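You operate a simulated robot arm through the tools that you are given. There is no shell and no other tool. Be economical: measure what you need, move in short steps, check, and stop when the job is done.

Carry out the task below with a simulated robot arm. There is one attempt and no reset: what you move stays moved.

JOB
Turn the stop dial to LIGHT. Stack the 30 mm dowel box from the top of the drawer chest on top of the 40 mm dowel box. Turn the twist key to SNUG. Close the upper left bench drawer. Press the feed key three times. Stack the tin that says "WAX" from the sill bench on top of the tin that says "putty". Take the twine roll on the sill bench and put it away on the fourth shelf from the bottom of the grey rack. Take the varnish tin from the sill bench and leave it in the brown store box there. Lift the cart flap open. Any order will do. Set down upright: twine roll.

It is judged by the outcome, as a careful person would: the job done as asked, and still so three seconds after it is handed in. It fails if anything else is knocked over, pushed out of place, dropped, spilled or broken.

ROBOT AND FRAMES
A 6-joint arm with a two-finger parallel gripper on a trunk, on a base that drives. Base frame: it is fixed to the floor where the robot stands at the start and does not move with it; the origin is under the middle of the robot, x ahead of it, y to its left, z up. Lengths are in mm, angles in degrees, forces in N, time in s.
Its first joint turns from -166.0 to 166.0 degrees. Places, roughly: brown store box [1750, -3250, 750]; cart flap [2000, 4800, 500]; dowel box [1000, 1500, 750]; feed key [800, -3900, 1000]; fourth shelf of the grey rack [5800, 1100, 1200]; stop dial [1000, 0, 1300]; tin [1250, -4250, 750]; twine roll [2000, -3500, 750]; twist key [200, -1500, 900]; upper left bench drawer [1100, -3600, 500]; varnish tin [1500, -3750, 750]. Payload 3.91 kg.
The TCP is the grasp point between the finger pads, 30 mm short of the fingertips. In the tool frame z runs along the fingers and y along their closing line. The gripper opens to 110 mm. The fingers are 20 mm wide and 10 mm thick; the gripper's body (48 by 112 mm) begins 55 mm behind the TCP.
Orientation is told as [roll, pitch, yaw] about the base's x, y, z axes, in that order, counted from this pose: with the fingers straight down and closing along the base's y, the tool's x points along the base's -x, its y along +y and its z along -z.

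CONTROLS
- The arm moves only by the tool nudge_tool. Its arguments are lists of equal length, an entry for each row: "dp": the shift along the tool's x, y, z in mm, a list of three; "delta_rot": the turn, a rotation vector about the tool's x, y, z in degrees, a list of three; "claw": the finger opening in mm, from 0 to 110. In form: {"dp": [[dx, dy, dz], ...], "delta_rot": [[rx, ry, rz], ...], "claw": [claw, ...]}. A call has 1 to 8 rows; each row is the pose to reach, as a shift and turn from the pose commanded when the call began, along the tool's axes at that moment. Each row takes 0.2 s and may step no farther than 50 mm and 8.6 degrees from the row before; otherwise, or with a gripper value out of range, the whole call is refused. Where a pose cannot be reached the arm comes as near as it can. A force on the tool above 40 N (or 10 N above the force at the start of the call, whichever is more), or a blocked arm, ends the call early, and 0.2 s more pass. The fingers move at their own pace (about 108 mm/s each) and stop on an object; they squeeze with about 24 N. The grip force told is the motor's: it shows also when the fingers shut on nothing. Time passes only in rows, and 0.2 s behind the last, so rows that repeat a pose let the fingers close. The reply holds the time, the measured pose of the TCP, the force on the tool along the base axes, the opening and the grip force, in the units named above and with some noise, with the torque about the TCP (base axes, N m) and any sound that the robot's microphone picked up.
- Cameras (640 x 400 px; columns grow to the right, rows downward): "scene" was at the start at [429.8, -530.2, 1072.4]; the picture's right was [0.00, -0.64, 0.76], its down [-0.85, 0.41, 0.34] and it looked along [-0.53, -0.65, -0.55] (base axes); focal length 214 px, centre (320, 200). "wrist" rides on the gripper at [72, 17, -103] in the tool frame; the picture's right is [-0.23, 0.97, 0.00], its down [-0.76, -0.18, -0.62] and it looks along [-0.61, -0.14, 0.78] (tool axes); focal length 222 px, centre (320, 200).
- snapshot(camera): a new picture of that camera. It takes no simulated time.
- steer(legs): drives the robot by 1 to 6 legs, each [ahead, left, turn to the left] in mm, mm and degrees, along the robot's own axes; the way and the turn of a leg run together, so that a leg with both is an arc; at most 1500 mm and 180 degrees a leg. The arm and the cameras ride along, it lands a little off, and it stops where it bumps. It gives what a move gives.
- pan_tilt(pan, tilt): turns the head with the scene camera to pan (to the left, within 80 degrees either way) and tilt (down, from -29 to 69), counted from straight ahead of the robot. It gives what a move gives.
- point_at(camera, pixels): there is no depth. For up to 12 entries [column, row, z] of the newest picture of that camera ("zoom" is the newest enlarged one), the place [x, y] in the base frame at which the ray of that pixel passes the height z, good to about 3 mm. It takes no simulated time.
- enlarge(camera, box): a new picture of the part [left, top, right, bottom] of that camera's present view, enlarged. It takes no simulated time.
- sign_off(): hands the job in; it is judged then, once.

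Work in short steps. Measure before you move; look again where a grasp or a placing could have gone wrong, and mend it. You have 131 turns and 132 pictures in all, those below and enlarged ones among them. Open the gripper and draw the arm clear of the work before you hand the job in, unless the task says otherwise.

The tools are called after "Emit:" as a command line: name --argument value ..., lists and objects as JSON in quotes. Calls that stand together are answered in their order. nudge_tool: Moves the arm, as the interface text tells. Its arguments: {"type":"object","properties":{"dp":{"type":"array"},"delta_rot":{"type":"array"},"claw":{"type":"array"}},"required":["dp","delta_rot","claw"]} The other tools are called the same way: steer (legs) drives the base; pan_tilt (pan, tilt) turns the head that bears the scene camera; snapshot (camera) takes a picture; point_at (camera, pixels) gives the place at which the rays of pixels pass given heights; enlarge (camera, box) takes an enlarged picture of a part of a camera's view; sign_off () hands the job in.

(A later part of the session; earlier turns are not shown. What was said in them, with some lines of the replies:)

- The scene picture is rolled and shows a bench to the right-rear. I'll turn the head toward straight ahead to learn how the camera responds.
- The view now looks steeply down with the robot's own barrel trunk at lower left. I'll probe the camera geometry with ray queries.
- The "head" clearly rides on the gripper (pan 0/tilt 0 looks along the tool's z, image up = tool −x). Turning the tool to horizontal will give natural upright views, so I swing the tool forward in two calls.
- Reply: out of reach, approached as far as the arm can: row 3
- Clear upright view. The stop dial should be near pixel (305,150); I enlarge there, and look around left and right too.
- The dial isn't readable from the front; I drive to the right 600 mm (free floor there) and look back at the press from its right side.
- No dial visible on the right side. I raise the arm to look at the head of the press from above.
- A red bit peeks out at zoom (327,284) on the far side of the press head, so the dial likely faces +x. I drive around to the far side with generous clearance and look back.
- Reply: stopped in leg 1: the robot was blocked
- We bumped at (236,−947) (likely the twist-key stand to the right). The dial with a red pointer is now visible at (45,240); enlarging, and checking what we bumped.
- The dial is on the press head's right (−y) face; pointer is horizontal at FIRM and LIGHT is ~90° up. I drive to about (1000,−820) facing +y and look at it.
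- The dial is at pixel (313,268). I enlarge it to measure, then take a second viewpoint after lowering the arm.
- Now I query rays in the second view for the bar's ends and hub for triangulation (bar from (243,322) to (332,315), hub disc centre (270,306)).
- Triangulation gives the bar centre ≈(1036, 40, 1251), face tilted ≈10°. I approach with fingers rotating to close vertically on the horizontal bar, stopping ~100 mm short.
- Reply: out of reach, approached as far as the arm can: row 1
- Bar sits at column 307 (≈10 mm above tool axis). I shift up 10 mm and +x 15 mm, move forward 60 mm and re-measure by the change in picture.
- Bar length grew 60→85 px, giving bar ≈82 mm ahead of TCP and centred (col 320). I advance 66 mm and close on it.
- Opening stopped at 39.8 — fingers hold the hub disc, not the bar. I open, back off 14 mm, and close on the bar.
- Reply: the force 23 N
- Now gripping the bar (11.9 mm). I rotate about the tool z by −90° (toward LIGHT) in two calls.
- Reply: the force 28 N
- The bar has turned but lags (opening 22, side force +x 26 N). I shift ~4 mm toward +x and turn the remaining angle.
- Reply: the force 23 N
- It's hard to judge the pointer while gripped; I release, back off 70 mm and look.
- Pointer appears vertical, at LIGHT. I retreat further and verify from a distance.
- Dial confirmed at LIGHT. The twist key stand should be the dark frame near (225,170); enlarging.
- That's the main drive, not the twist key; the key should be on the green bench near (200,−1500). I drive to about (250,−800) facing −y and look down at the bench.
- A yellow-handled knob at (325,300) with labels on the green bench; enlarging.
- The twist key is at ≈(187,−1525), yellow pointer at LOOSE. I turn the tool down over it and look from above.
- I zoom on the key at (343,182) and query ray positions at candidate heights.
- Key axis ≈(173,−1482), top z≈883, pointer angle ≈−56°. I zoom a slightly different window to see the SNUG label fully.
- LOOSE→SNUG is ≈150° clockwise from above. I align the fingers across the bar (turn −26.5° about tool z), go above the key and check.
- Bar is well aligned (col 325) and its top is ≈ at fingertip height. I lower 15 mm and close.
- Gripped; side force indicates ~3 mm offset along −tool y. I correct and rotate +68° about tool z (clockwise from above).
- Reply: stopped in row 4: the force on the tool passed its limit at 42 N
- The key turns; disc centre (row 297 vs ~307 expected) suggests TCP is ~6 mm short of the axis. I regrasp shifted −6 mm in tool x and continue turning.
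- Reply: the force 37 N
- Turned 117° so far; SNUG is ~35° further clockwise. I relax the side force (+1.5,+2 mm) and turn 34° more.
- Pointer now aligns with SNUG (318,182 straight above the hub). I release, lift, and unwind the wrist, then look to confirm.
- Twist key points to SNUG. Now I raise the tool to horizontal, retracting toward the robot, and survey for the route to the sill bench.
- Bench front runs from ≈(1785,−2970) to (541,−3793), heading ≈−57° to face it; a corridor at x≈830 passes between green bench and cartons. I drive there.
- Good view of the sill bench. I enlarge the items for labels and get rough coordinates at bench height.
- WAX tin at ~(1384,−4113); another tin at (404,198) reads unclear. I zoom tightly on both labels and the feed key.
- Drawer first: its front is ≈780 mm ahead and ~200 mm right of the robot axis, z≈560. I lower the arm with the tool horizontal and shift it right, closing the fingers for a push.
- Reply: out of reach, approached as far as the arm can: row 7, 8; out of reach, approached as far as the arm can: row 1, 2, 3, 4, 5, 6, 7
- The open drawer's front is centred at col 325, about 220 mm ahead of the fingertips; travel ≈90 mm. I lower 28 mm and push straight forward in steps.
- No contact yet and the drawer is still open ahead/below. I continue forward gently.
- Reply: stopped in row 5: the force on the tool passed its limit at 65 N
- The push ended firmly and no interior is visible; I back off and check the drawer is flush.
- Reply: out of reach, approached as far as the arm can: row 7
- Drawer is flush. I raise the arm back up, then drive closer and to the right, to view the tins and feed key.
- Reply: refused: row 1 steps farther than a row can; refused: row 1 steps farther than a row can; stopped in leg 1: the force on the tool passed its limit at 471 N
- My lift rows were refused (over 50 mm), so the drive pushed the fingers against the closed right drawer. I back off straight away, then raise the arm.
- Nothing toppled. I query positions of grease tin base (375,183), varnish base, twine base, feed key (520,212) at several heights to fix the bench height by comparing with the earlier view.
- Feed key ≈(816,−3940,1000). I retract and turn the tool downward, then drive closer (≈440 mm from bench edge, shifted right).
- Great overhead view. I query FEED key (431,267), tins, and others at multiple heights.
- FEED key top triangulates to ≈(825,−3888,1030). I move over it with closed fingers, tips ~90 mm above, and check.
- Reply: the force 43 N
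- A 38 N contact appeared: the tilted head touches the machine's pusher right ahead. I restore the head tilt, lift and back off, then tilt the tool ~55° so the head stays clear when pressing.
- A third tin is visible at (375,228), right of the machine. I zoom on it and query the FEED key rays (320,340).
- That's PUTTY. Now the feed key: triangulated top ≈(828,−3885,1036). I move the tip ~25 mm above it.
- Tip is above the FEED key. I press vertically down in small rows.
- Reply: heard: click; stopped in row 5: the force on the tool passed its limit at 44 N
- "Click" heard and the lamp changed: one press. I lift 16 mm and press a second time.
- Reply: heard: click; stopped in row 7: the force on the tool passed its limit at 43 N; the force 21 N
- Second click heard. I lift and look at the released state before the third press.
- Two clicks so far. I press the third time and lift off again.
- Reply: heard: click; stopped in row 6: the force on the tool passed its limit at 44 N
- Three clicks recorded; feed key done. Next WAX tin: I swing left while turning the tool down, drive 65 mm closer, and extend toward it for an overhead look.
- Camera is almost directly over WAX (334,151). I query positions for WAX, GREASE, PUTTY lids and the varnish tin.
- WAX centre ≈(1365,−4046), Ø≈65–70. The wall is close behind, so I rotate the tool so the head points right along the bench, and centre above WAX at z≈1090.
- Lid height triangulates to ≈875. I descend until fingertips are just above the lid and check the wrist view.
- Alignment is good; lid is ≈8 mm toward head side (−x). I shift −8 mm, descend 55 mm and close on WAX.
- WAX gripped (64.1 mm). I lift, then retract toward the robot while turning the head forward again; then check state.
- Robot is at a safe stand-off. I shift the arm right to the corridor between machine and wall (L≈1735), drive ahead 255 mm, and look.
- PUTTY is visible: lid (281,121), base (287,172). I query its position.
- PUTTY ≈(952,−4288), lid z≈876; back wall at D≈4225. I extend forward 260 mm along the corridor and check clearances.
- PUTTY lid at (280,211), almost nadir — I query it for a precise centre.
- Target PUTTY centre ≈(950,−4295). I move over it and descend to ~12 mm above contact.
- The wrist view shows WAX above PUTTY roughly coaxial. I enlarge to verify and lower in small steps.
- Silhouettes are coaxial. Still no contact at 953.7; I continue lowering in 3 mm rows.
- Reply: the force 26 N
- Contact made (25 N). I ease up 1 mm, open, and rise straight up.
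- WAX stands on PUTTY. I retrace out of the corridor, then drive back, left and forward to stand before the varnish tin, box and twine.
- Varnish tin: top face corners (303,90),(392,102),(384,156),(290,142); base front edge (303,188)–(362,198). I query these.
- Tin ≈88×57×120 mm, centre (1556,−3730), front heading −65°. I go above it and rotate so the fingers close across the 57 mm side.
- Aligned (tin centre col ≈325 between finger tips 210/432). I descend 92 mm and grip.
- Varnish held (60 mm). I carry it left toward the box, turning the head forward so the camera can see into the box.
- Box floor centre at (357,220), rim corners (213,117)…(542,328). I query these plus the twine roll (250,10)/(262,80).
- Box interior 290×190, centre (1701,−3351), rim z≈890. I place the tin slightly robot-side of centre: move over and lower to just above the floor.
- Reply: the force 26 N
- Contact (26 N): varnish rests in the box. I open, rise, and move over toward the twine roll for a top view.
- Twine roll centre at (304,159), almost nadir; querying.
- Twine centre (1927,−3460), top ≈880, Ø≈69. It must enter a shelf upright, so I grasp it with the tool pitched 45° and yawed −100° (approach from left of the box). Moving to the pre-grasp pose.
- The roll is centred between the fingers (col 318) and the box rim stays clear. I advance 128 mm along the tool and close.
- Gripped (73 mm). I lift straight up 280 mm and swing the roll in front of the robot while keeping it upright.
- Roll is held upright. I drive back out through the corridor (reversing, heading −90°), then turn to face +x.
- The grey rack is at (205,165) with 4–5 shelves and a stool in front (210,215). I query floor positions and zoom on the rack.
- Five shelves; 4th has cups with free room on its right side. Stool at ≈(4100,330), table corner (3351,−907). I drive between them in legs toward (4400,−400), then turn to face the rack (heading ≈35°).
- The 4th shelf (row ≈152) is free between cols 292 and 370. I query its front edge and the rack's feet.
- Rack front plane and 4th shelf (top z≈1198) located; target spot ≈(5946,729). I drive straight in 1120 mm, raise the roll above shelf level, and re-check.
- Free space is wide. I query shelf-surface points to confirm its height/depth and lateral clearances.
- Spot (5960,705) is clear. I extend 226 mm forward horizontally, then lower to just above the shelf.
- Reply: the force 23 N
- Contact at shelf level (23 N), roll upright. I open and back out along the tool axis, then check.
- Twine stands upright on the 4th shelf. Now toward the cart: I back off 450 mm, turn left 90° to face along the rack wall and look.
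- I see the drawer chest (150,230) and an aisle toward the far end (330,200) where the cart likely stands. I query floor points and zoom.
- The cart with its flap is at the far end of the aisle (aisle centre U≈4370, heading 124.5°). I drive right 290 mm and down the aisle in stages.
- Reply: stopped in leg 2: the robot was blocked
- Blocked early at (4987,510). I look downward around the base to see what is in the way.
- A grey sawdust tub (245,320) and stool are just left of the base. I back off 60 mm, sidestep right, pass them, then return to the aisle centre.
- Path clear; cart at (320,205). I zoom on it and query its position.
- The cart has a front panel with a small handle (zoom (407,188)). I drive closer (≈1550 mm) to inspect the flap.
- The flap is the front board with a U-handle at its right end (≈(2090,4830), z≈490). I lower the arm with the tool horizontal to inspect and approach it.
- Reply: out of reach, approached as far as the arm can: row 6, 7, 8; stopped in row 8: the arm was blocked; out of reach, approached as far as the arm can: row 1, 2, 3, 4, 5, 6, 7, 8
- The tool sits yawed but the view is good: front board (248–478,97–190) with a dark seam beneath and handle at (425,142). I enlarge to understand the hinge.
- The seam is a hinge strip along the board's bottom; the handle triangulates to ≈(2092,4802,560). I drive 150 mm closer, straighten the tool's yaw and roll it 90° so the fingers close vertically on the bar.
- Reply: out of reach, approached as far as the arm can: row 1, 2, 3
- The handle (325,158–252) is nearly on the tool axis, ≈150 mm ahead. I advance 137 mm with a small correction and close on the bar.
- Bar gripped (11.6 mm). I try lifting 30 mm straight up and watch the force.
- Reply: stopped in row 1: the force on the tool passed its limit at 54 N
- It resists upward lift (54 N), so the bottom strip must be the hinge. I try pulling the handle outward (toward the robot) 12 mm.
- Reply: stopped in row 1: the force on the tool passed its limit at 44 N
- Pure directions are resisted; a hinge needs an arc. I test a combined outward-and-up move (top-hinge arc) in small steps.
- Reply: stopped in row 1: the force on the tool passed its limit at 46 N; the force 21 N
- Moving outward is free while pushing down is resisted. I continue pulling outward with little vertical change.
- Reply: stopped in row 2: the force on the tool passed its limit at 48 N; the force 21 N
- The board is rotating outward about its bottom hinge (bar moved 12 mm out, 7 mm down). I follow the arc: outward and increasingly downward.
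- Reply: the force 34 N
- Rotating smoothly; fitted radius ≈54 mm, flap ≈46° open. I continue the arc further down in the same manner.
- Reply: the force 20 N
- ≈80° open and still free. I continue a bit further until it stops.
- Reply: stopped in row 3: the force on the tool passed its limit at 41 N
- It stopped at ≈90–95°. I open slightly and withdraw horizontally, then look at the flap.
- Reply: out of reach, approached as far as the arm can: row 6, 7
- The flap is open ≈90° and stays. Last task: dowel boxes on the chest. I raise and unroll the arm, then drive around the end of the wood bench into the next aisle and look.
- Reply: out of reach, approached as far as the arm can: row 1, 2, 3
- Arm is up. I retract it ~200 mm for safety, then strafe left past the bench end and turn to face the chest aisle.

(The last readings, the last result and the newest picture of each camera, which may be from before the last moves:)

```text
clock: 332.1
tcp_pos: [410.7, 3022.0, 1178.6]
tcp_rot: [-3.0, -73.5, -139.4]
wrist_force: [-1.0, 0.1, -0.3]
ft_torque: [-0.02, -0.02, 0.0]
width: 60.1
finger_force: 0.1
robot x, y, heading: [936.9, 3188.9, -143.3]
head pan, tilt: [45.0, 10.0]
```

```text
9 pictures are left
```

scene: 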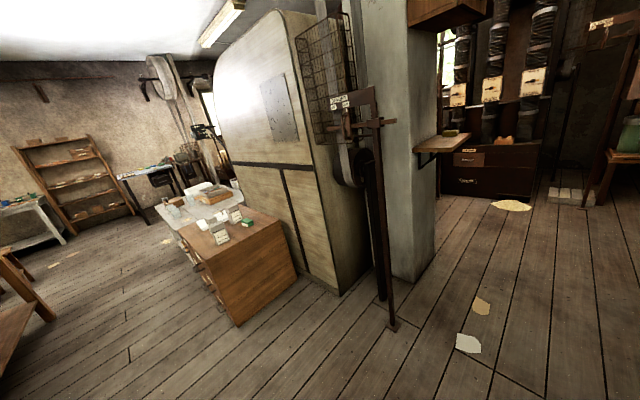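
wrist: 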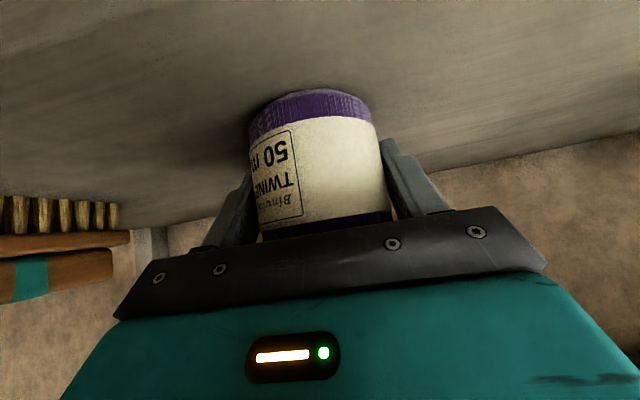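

The chest is visible with boxes on top (220,235),(245,222). I zoom and query positions.

Emit:
enlarge --camera "scene" --box '[160, 180, 300, 300]'

Emit:
point_at --camera "scene" --pixels '[[236, 326, 0], [297, 272, 0], [385, 325, 0], [48, 318, 0], [221, 244, 750], [247, 228, 750], [207, 265, 750], [280, 232, 750], [221, 244, 650], [247, 228, 650]]'

```text
3.33 times, centred on (230, 240) of scene
```

zoom: 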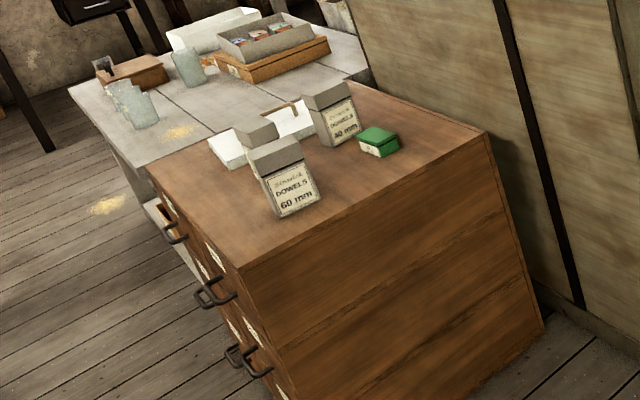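

```text
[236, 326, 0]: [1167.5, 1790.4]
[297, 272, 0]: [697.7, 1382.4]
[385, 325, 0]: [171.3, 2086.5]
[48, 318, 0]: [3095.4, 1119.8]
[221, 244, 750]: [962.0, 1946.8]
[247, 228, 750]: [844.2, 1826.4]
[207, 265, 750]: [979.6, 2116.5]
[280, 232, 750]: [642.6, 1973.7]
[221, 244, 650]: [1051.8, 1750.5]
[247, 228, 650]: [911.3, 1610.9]
```

Chest top z≈565; boxes near (1128,1584) and (968,1428) plus one between. I turn to heading −55°, shift right ~800 and go ahead ~740 to stand at the chest's end, then point the tool down.

Emit:
steer --legs '[[0, 0, 88.3], [0, -798, 0], [740, 0, 0]]'

Emit:
nudge_tool --dp '[[0, 0, 0], [0, 0, 0], [0, 0, 0], [0, 0, 0], [0, 0, 0], [0, 0, 0], [0, 0, 0], [0, 0, 0]]' --delta_rot '[[0, 8.5, 0], [0, 17, 0], [0, 25.5, 0], [0, 34, 0], [0, 42.5, 0], [0, 51, 0], [0, 59.5, 0], [0, 68, 0]]' --claw '[60, 60, 60, 60, 60, 60, 60, 60]'

Emit:
pan_tilt --pan 0 --tilt -10

Emit:
snapshot --camera "scene"

```text
clock: 343.9
tcp_pos: [749.5, 1556.0, 1177.0]
tcp_rot: [-3.1, -73.5, -55.6]
wrist_force: [0.6, -0.4, 0.6]
ft_torque: [-0.04, 0.0, 0.0]
width: 59.9
finger_force: 0.0
robot x, y, heading: [640.9, 2098.2, -59.3]
head pan, tilt: [45.0, 10.0]
```

```text
clock: 345.7
tcp_pos: [750.3, 1556.3, 1179.1]
tcp_rot: [-0.9, -5.5, -58.5]
wrist_force: [0.3, 0.3, 0.7]
ft_torque: [-0.04, -0.02, -0.02]
width: 60.0
finger_force: 0.0
robot x, y, heading: [639.2, 2098.8, -59.1]
head pan, tilt: [45.0, 10.0]
```

```text
clock: 346.8
tcp_pos: [748.6, 1556.4, 1176.0]
tcp_rot: [-0.9, -5.6, -58.3]
wrist_force: [-0.1, -1.0, 0.8]
ft_torque: [0.02, 0.02, 0.0]
width: 60.0
finger_force: 0.0
robot x, y, heading: [639.1, 2098.3, -59.2]
head pan, tilt: [0.0, -10.0]
```

```text
7 pictures are left
```

scene: 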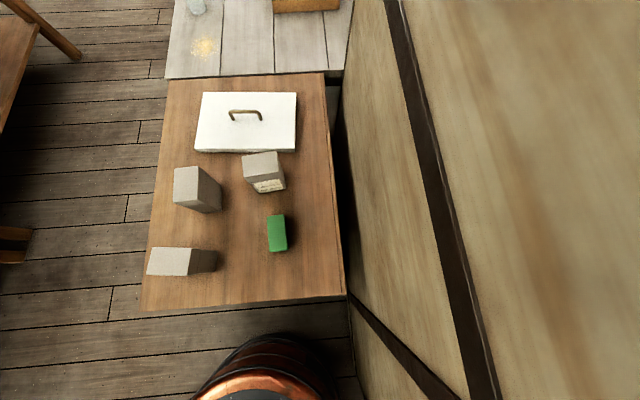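

Three dowel boxes: A (168,260) labelled 60 mm, B (190,185), C (262,168). I enlarge to read C's label, and query positions.

Emit:
enlarge --camera "scene" --box '[225, 140, 305, 200]'

Emit:
point_at --camera "scene" --pixels '[[174, 170, 660], [196, 167, 660], [219, 210, 565], [196, 212, 565], [243, 156, 660], [277, 151, 660], [284, 187, 565], [257, 193, 565], [183, 187, 660], [260, 163, 660], [145, 308, 565], [344, 295, 565]]'

```text
6.67 times, centred on (265, 170) of scene
```

zoom: 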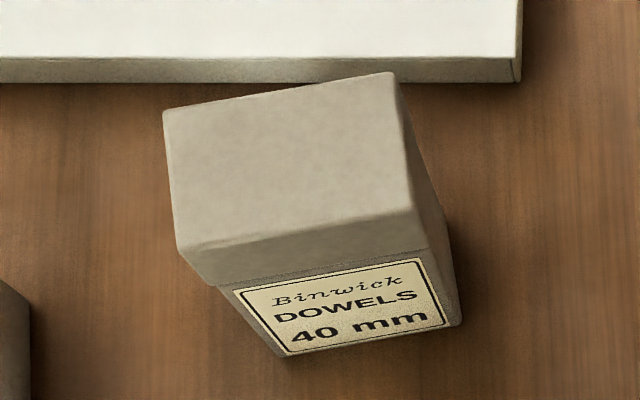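

```text
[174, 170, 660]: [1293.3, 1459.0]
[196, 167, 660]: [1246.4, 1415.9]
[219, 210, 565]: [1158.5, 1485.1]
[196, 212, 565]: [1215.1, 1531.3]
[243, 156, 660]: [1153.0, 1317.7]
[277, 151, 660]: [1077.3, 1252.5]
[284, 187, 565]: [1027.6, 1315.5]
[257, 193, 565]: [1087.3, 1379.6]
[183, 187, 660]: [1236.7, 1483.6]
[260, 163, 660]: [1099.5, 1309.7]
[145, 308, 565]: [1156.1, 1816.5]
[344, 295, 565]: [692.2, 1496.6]
```

C is the 40 mm box (target base). I move the camera above B and C for accurate positions and to see B's label.

Emit:
nudge_tool --dp '[[-29, 30, 22], [-59, 60, 45], [-88, 90, 67], [-118, 120, 90], [-147, 150, 112], [-177, 180, 135], [-206, 210, 157], [-236, 240, 180]]' --delta_rot '[[0, 0.7, 0], [0, 1.4, 0], [0, 2.1, 0], [0, 2.8, 0], [0, 3.5, 0], [0, 4.2, 0], [0, 4.9, 0], [0, 5.6, 0]]' --claw '[100, 100, 100, 100, 100, 100, 100, 100]'

Emit:
pan_tilt --pan 0 --tilt 0

Emit:
snapshot --camera "scene"

```text
clock: 348.6
tcp_pos: [1081.7, 1464.3, 1021.7]
tcp_rot: [-0.9, 0.0, -58.4]
wrist_force: [-0.3, 0.8, 1.4]
ft_torque: [-0.04, -0.01, -0.03]
width: 99.9
finger_force: 0.0
robot x, y, heading: [642.8, 2100.2, -59.1]
head pan, tilt: [0.0, -10.0]
```

```text
clock: 349.4
tcp_pos: [1081.3, 1463.4, 1020.0]
tcp_rot: [-0.9, 0.1, -58.5]
wrist_force: [0.1, -0.3, 0.2]
ft_torque: [0.02, -0.05, -0.01]
width: 99.8
finger_force: 0.0
robot x, y, heading: [643.7, 2099.9, -59.0]
head pan, tilt: [0.0, 0.0]
```

```text
5 pictures are left
```

scene: 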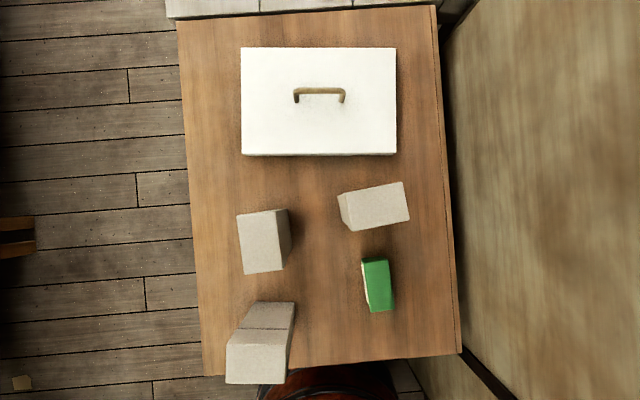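

B top centre (260,243), C top centre (377,206); boxes ≈60×97 mm, tops near z≈700. I query them and use the wrist camera to verify B's label.

Emit:
enlarge --camera "wrist" --box '[300, 0, 620, 200]'

Emit:
point_at --camera "scene" --pixels '[[260, 243, 700], [260, 243, 660], [377, 206, 700], [377, 206, 660], [275, 211, 700], [288, 210, 565], [283, 270, 700], [237, 215, 700], [402, 182, 700], [346, 195, 700], [338, 194, 565], [258, 363, 700]]'

```text
2.00 times, centred on (460, 100) of wrist
```

zoom: 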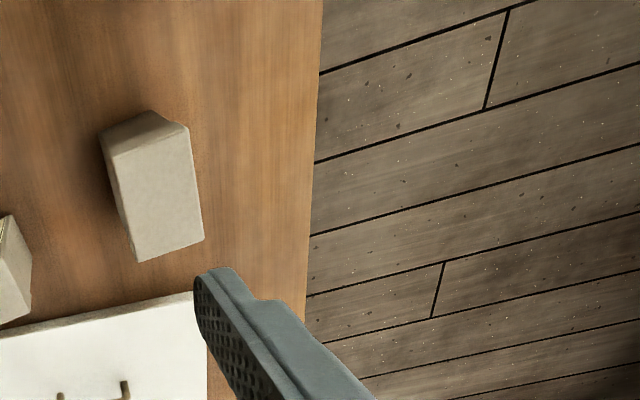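

```text
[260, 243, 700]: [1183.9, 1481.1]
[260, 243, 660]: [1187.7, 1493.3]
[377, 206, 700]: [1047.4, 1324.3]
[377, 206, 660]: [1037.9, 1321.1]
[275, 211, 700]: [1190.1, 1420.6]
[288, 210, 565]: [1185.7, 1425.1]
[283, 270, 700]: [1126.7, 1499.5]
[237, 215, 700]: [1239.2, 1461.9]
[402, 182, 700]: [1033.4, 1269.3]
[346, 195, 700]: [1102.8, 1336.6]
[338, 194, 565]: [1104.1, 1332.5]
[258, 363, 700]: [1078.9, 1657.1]
```

B shows no label from here, so I verify by viewing A's and B's other faces from the left/robot side before choosing.

Emit:
nudge_tool --dp '[[36, 30, 0], [71, 61, 0], [107, 92, 0], [142, 122, 0], [178, 153, 0], [213, 183, 0], [249, 214, 0], [284, 244, 0]]' --delta_rot '[[0, 0, 0], [0, 0, 0], [0, 0, 0], [0, 0, 0], [0, 0, 0], [0, 0, 0], [0, 0, 0], [0, 0, 0]]' --claw '[100, 100, 100, 100, 100, 100, 100, 100]'

Emit:
nudge_tool --dp '[[36, 30, 0], [71, 61, 0], [107, 92, 0]]' --delta_rot '[[0, 0, 0], [0, 0, 0], [0, 0, 0]]' --claw '[100, 100, 100]'

Emit:
pan_tilt --pan -36 --tilt -22

Emit:
enlarge --camera "scene" --box '[200, 80, 440, 230]'

```text
clock: 351.2
tcp_pos: [1143.9, 1836.2, 1014.0]
tcp_rot: [-0.9, 0.1, -58.5]
wrist_force: [0.2, -0.2, 0.5]
ft_torque: [0.04, 0.01, 0.0]
width: 100.3
finger_force: 0.0
robot x, y, heading: [642.8, 2095.2, -59.2]
head pan, tilt: [0.0, 0.0]
```

```text
clock: 352.0
tcp_pos: [1165.4, 1973.8, 1014.0]
tcp_rot: [-0.9, 0.0, -58.6]
wrist_force: [-0.1, -0.1, 0.5]
ft_torque: [0.02, 0.0, 0.03]
width: 100.0
finger_force: 0.0
robot x, y, heading: [642.8, 2099.1, -59.6]
head pan, tilt: [0.0, 0.0]
```

```text
clock: 353.0
tcp_pos: [1166.3, 1972.3, 1014.1]
tcp_rot: [-0.9, 0.1, -58.5]
wrist_force: [-0.1, 0.9, 0.1]
ft_torque: [-0.03, 0.01, -0.02]
width: 100.1
finger_force: 0.1
robot x, y, heading: [641.3, 2095.7, -59.4]
head pan, tilt: [-36.0, -22.0]
```

```text
2.67 times, centred on (320, 155) of scene
```

zoom: 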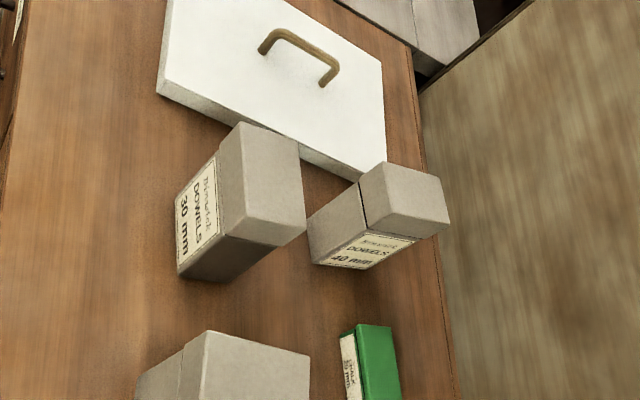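

B is confirmed as 30 mm. I move above it, aligned across its 64 mm side, and descend to just above its top with one visual check.

Emit:
nudge_tool --dp '[[-43, -23, 0], [-86, -47, 0], [-130, -70, 0], [-173, -94, 0], [-216, -117, 0], [-259, -141, 0], [-303, -164, 0], [-346, -188, 0]]' --delta_rot '[[0, 0, 0], [0, 0, 0], [0, 0, 0], [0, 0, 0], [0, 0, 0], [0, 0, 0], [0, 0, 0], [0, 0, 0]]' --claw '[100, 100, 100, 100, 100, 100, 100, 100]'

Emit:
nudge_tool --dp '[[-43, -23, 0], [-86, -47, 0], [-86, -47, 45], [-86, -47, 90], [-86, -47, 135], [-86, -47, 180], [-86, -47, 215], [-86, -47, 240]]' --delta_rot '[[0, 0, -4], [0, 0, -7.7], [0, 0, -7.7], [0, 0, -7.7], [0, 0, -7.7], [0, 0, -7.7], [0, 0, -7.7], [0, 0, -7.7]]' --claw '[100, 100, 100, 100, 100, 100, 100, 100]'

Emit:
snapshot --camera "wrist"

```text
clock: 354.8
tcp_pos: [1187.7, 1579.0, 1017.8]
tcp_rot: [-0.7, 0.0, -58.5]
wrist_force: [-0.6, 1.0, 0.8]
ft_torque: [-0.08, -0.05, 0.0]
width: 100.0
finger_force: 0.1
robot x, y, heading: [639.1, 2096.1, -59.3]
head pan, tilt: [-36.0, -22.0]
```

```text
clock: 356.6
tcp_pos: [1185.0, 1482.4, 778.5]
tcp_rot: [-0.9, 0.1, -50.8]
wrist_force: [0.1, -0.9, -0.1]
ft_torque: [-0.01, -0.01, 0.02]
width: 100.2
finger_force: 0.0
robot x, y, heading: [641.3, 2100.6, -59.3]
head pan, tilt: [-36.0, -22.0]
```

```text
2 pictures are left
```

wrist: 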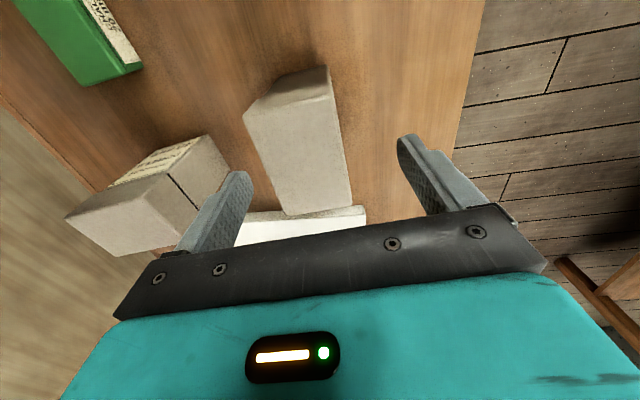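

The wrist view suggests B is offset ~20 mm from the tool axis, conflicting with my estimate; I take one scene check (tilt 35) with point queries to resolve it.

Emit:
pan_tilt --pan 0 --tilt 35

Emit:
snapshot --camera "scene"

```text
clock: 357.8
tcp_pos: [1185.3, 1482.4, 778.2]
tcp_rot: [-0.8, 0.2, -50.7]
wrist_force: [0.9, -0.3, -0.4]
ft_torque: [0.0, -0.03, 0.01]
width: 100.0
finger_force: 0.1
robot x, y, heading: [642.9, 2098.7, -59.4]
head pan, tilt: [0.0, 35.0]
```

```text
1 pictures are left
```

scene: 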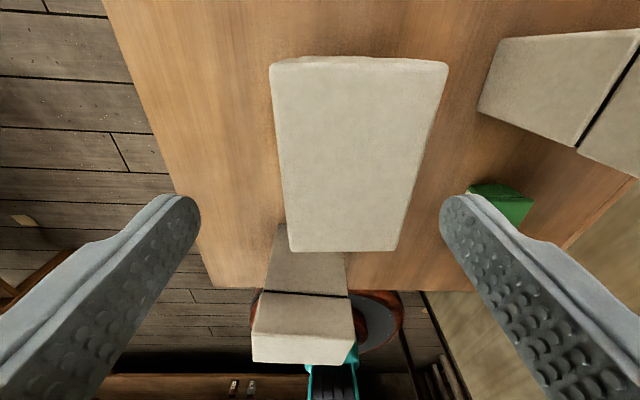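

B's top quad is (270,65),(447,62),(396,250),(290,250); centre (348,180). I query these at z≈700.

Emit:
point_at --camera "scene" --pixels '[[348, 180, 700], [270, 65, 700], [447, 62, 700], [396, 250, 700], [290, 250, 700], [348, 180, 690], [348, 180, 680], [320, 180, 700], [500, 40, 700], [577, 147, 700]]'

```text
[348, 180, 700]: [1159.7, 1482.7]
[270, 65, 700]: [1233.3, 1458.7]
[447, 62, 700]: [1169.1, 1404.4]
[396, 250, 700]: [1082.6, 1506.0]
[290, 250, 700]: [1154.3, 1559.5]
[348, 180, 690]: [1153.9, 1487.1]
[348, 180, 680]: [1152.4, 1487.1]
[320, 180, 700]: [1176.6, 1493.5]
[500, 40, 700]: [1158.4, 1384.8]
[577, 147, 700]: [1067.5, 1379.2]
```

Combining views: box tops are actually z≈744 (chest top ≈620); B centre ≈(1178,1468), C centre ≈(1058,1328). I correct by (−6.6,−14.2), descend 66 mm, grip and lift.

Emit:
nudge_tool --dp '[[-6.6, -14.2, 0], [-6.6, -14.2, 25], [-6.6, -14.2, 50], [-6.6, -14.2, 66], [-6.6, -14.2, 66], [-6.6, -14.2, 66], [-6.6, -14.2, 66]]' --delta_rot '[[0, 0, 0], [0, 0, 0], [0, 0, 0], [0, 0, 0], [0, 0, 0], [0, 0, 0], [0, 0, 0]]' --claw '[100, 100, 100, 100, 40, 40, 40]'

Emit:
nudge_tool --dp '[[0, 0, -15], [0, 0, -60], [0, 0, -105], [0, 0, -150], [0, 0, -190]]' --delta_rot '[[0, 0, 0], [0, 0, 0], [0, 0, 0], [0, 0, 0], [0, 0, 0]]' --claw '[40, 40, 40, 40, 40]'

```text
clock: 359.4
tcp_pos: [1181.3, 1465.9, 713.5]
tcp_rot: [-0.8, 0.1, -50.8]
wrist_force: [5.0, 1.1, 7.1]
ft_torque: [0.19, -0.71, -0.07]
width: 59.8
finger_force: 23.9
robot x, y, heading: [642.3, 2102.5, -59.5]
head pan, tilt: [0.0, 35.0]
```

```text
clock: 360.6
tcp_pos: [1184.7, 1467.3, 903.3]
tcp_rot: [-0.9, 0.2, -50.8]
wrist_force: [0.2, -0.2, -3.9]
ft_torque: [0.0, 0.01, 0.0]
width: 59.9
finger_force: 23.6
robot x, y, heading: [639.3, 2097.9, -59.4]
head pan, tilt: [0.0, 35.0]
```

Gripped (59.8 mm). I carry B over C (TCP target (1050,1322)) while rotating ≈85° to align the boxes.

Emit:
nudge_tool --dp '[[-4, -24, 0], [-8, -49, 0], [-11, -73, 0], [-15, -98, 0], [-19, -122, 0], [-23, -146, 0], [-26, -171, 0], [-30, -195.5, 0]]' --delta_rot '[[0, 0, 8.5], [0, 0, 17], [0, 0, 25.5], [0, 0, 34], [0, 0, 42.5], [0, 0, 51], [0, 0, 59.5], [0, 0, 68]]' --claw '[40, 40, 40, 40, 40, 40, 40, 40]'

Emit:
nudge_tool --dp '[[0, 0, 0], [0, 0, 0], [0, 0, 20], [0, 0, 40]]' --delta_rot '[[0, 0, 8.5], [0, 0, 16.8], [0, 0, 16.8], [0, 0, 16.8]]' --claw '[40, 40, 40, 40]'

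Emit:
snapshot --camera "wrist"

```text
clock: 362.4
tcp_pos: [1052.1, 1320.8, 905.2]
tcp_rot: [-0.5, -0.7, -118.8]
wrist_force: [-1.1, 0.5, -3.8]
ft_torque: [-0.02, 0.04, 0.0]
width: 59.8
finger_force: 24.2
robot x, y, heading: [645.0, 2098.5, -59.3]
head pan, tilt: [0.0, 35.0]
```

```text
clock: 363.4
tcp_pos: [1049.0, 1323.2, 862.6]
tcp_rot: [-0.3, -0.8, -135.6]
wrist_force: [0.1, -0.3, -4.0]
ft_torque: [-0.02, 0.0, -0.03]
width: 59.5
finger_force: 23.8
robot x, y, heading: [639.5, 2098.2, -59.5]
head pan, tilt: [0.0, 35.0]
```

```text
0 pictures are left
```

wrist: 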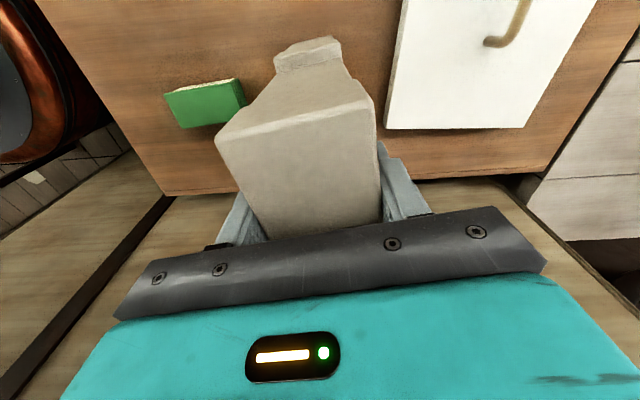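

The wrist view shows B and C lined up (edges' mid-cols 311 vs 308, rows as predicted). I lower in steps until contact.

Emit:
nudge_tool --dp '[[0, 0, 5], [0, 0, 9], [0, 0, 12]]' --delta_rot '[[0, 0, 0], [0, 0, 0], [0, 0, 0]]' --claw '[40, 40, 40]'

```text
clock: 364.2
tcp_pos: [1049.6, 1321.6, 854.2]
tcp_rot: [-0.1, -0.9, -135.7]
wrist_force: [1.0, -2.2, 15.0]
ft_torque: [0.18, -0.88, -0.04]
width: 60.0
finger_force: 23.7
robot x, y, heading: [639.2, 2101.2, -59.4]
head pan, tilt: [0.0, 35.0]
```

Contact (15 N) at z≈854, slightly edge-biased. I press 3 mm more to let the faces settle and check the torque.

Emit:
nudge_tool --dp '[[0, 0, 1.5], [0, 0, 3], [0, 0, 3]]' --delta_rot '[[0, 0, 0], [0, 0, 0], [0, 0, 0]]' --claw '[40, 40, 40]'

```text
clock: 365.0
tcp_pos: [1051.0, 1322.1, 849.7]
tcp_rot: [-0.2, -0.9, -135.6]
wrist_force: [-4.1, -3.0, 24.8]
ft_torque: [-0.32, -0.22, -0.06]
width: 59.6
finger_force: 23.5
robot x, y, heading: [639.7, 2102.2, -59.6]
head pan, tilt: [0.0, 35.0]
```

Now load is near the centre — the box sits flush. I release and rise straight up.

Emit:
nudge_tool --dp '[[0, 0, -1], [0, 0, -1], [0, 0, -1], [0, 0, -1], [0, 0, -30], [0, 0, -75], [0, 0, -120], [0, 0, -160]]' --delta_rot '[[0, 0, 0], [0, 0, 0], [0, 0, 0], [0, 0, 0], [0, 0, 0], [0, 0, 0], [0, 0, 0], [0, 0, 0]]' --claw '[80, 100, 100, 100, 100, 100, 100, 100]'

Emit:
nudge_tool --dp '[[0, -40, -20], [0, -80, -40], [0, -120, -60], [0, -160, -60]]' --delta_rot '[[0, 0, 0], [0, 0, 0], [0, 0, 0], [0, 0, 0]]' --claw '[100, 100, 100, 100]'

```text
clock: 366.8
tcp_pos: [1052.4, 1320.3, 1007.5]
tcp_rot: [-0.2, -0.8, -135.6]
wrist_force: [-0.1, 0.2, -1.0]
ft_torque: [0.01, 0.03, -0.02]
width: 100.0
finger_force: 0.0
robot x, y, heading: [641.9, 2100.7, -59.4]
head pan, tilt: [0.0, 35.0]
```

```text
clock: 367.8
tcp_pos: [942.4, 1436.4, 1069.3]
tcp_rot: [-0.3, -0.7, -135.5]
wrist_force: [-0.1, -0.7, -0.7]
ft_torque: [0.05, 0.01, 0.01]
width: 100.0
finger_force: 0.0
robot x, y, heading: [640.2, 2100.3, -59.4]
head pan, tilt: [0.0, 35.0]
```

The release was clean: no side forces, no sounds reported, and the arm is clear of the work with the gripper open. I hand the job in.

Emit:
sign_off

```text
The job is handed in.
```

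I handed the job in with all nine tasks carried out, though four points are less certain than the rest.

- **Dowel stack:** I had no pictures left after letting go. I know the 30 mm box is on the 40 mm one only from the force readings, which showed it sitting flat before release and nothing touching afterwards.
- **Cart flap:** it would not lift. It is hinged along the bottom, so I folded it outward and down to about 90°. It stopped there and stayed when I let go.
- **Right-hand bench drawer:** I drove into the front of the closed upper right drawer at about 471 N after two arm moves were refused. A later picture showed nothing on the bench toppled. I did not check the drawer itself.
- **Sawdust tub:** the robot bumped it, or the stool beside it, near the rack and stopped. I did not check whether either one moved.

| Task | Result |
|---|---|
| Stop dial | At LIGHT, confirmed by picture |
| Twist key | At SNUG, confirmed by picture |
| Upper left bench drawer | Closed flush, confirmed by picture |
| Feed key | Three presses, a click heard each time |
| WAX tin | On the PUTTY tin, confirmed by picture |
| Varnish tin | In the brown store box, confirmed by picture |
| Twine roll | Upright on the fourth shelf of the grey rack, confirmed by picture |
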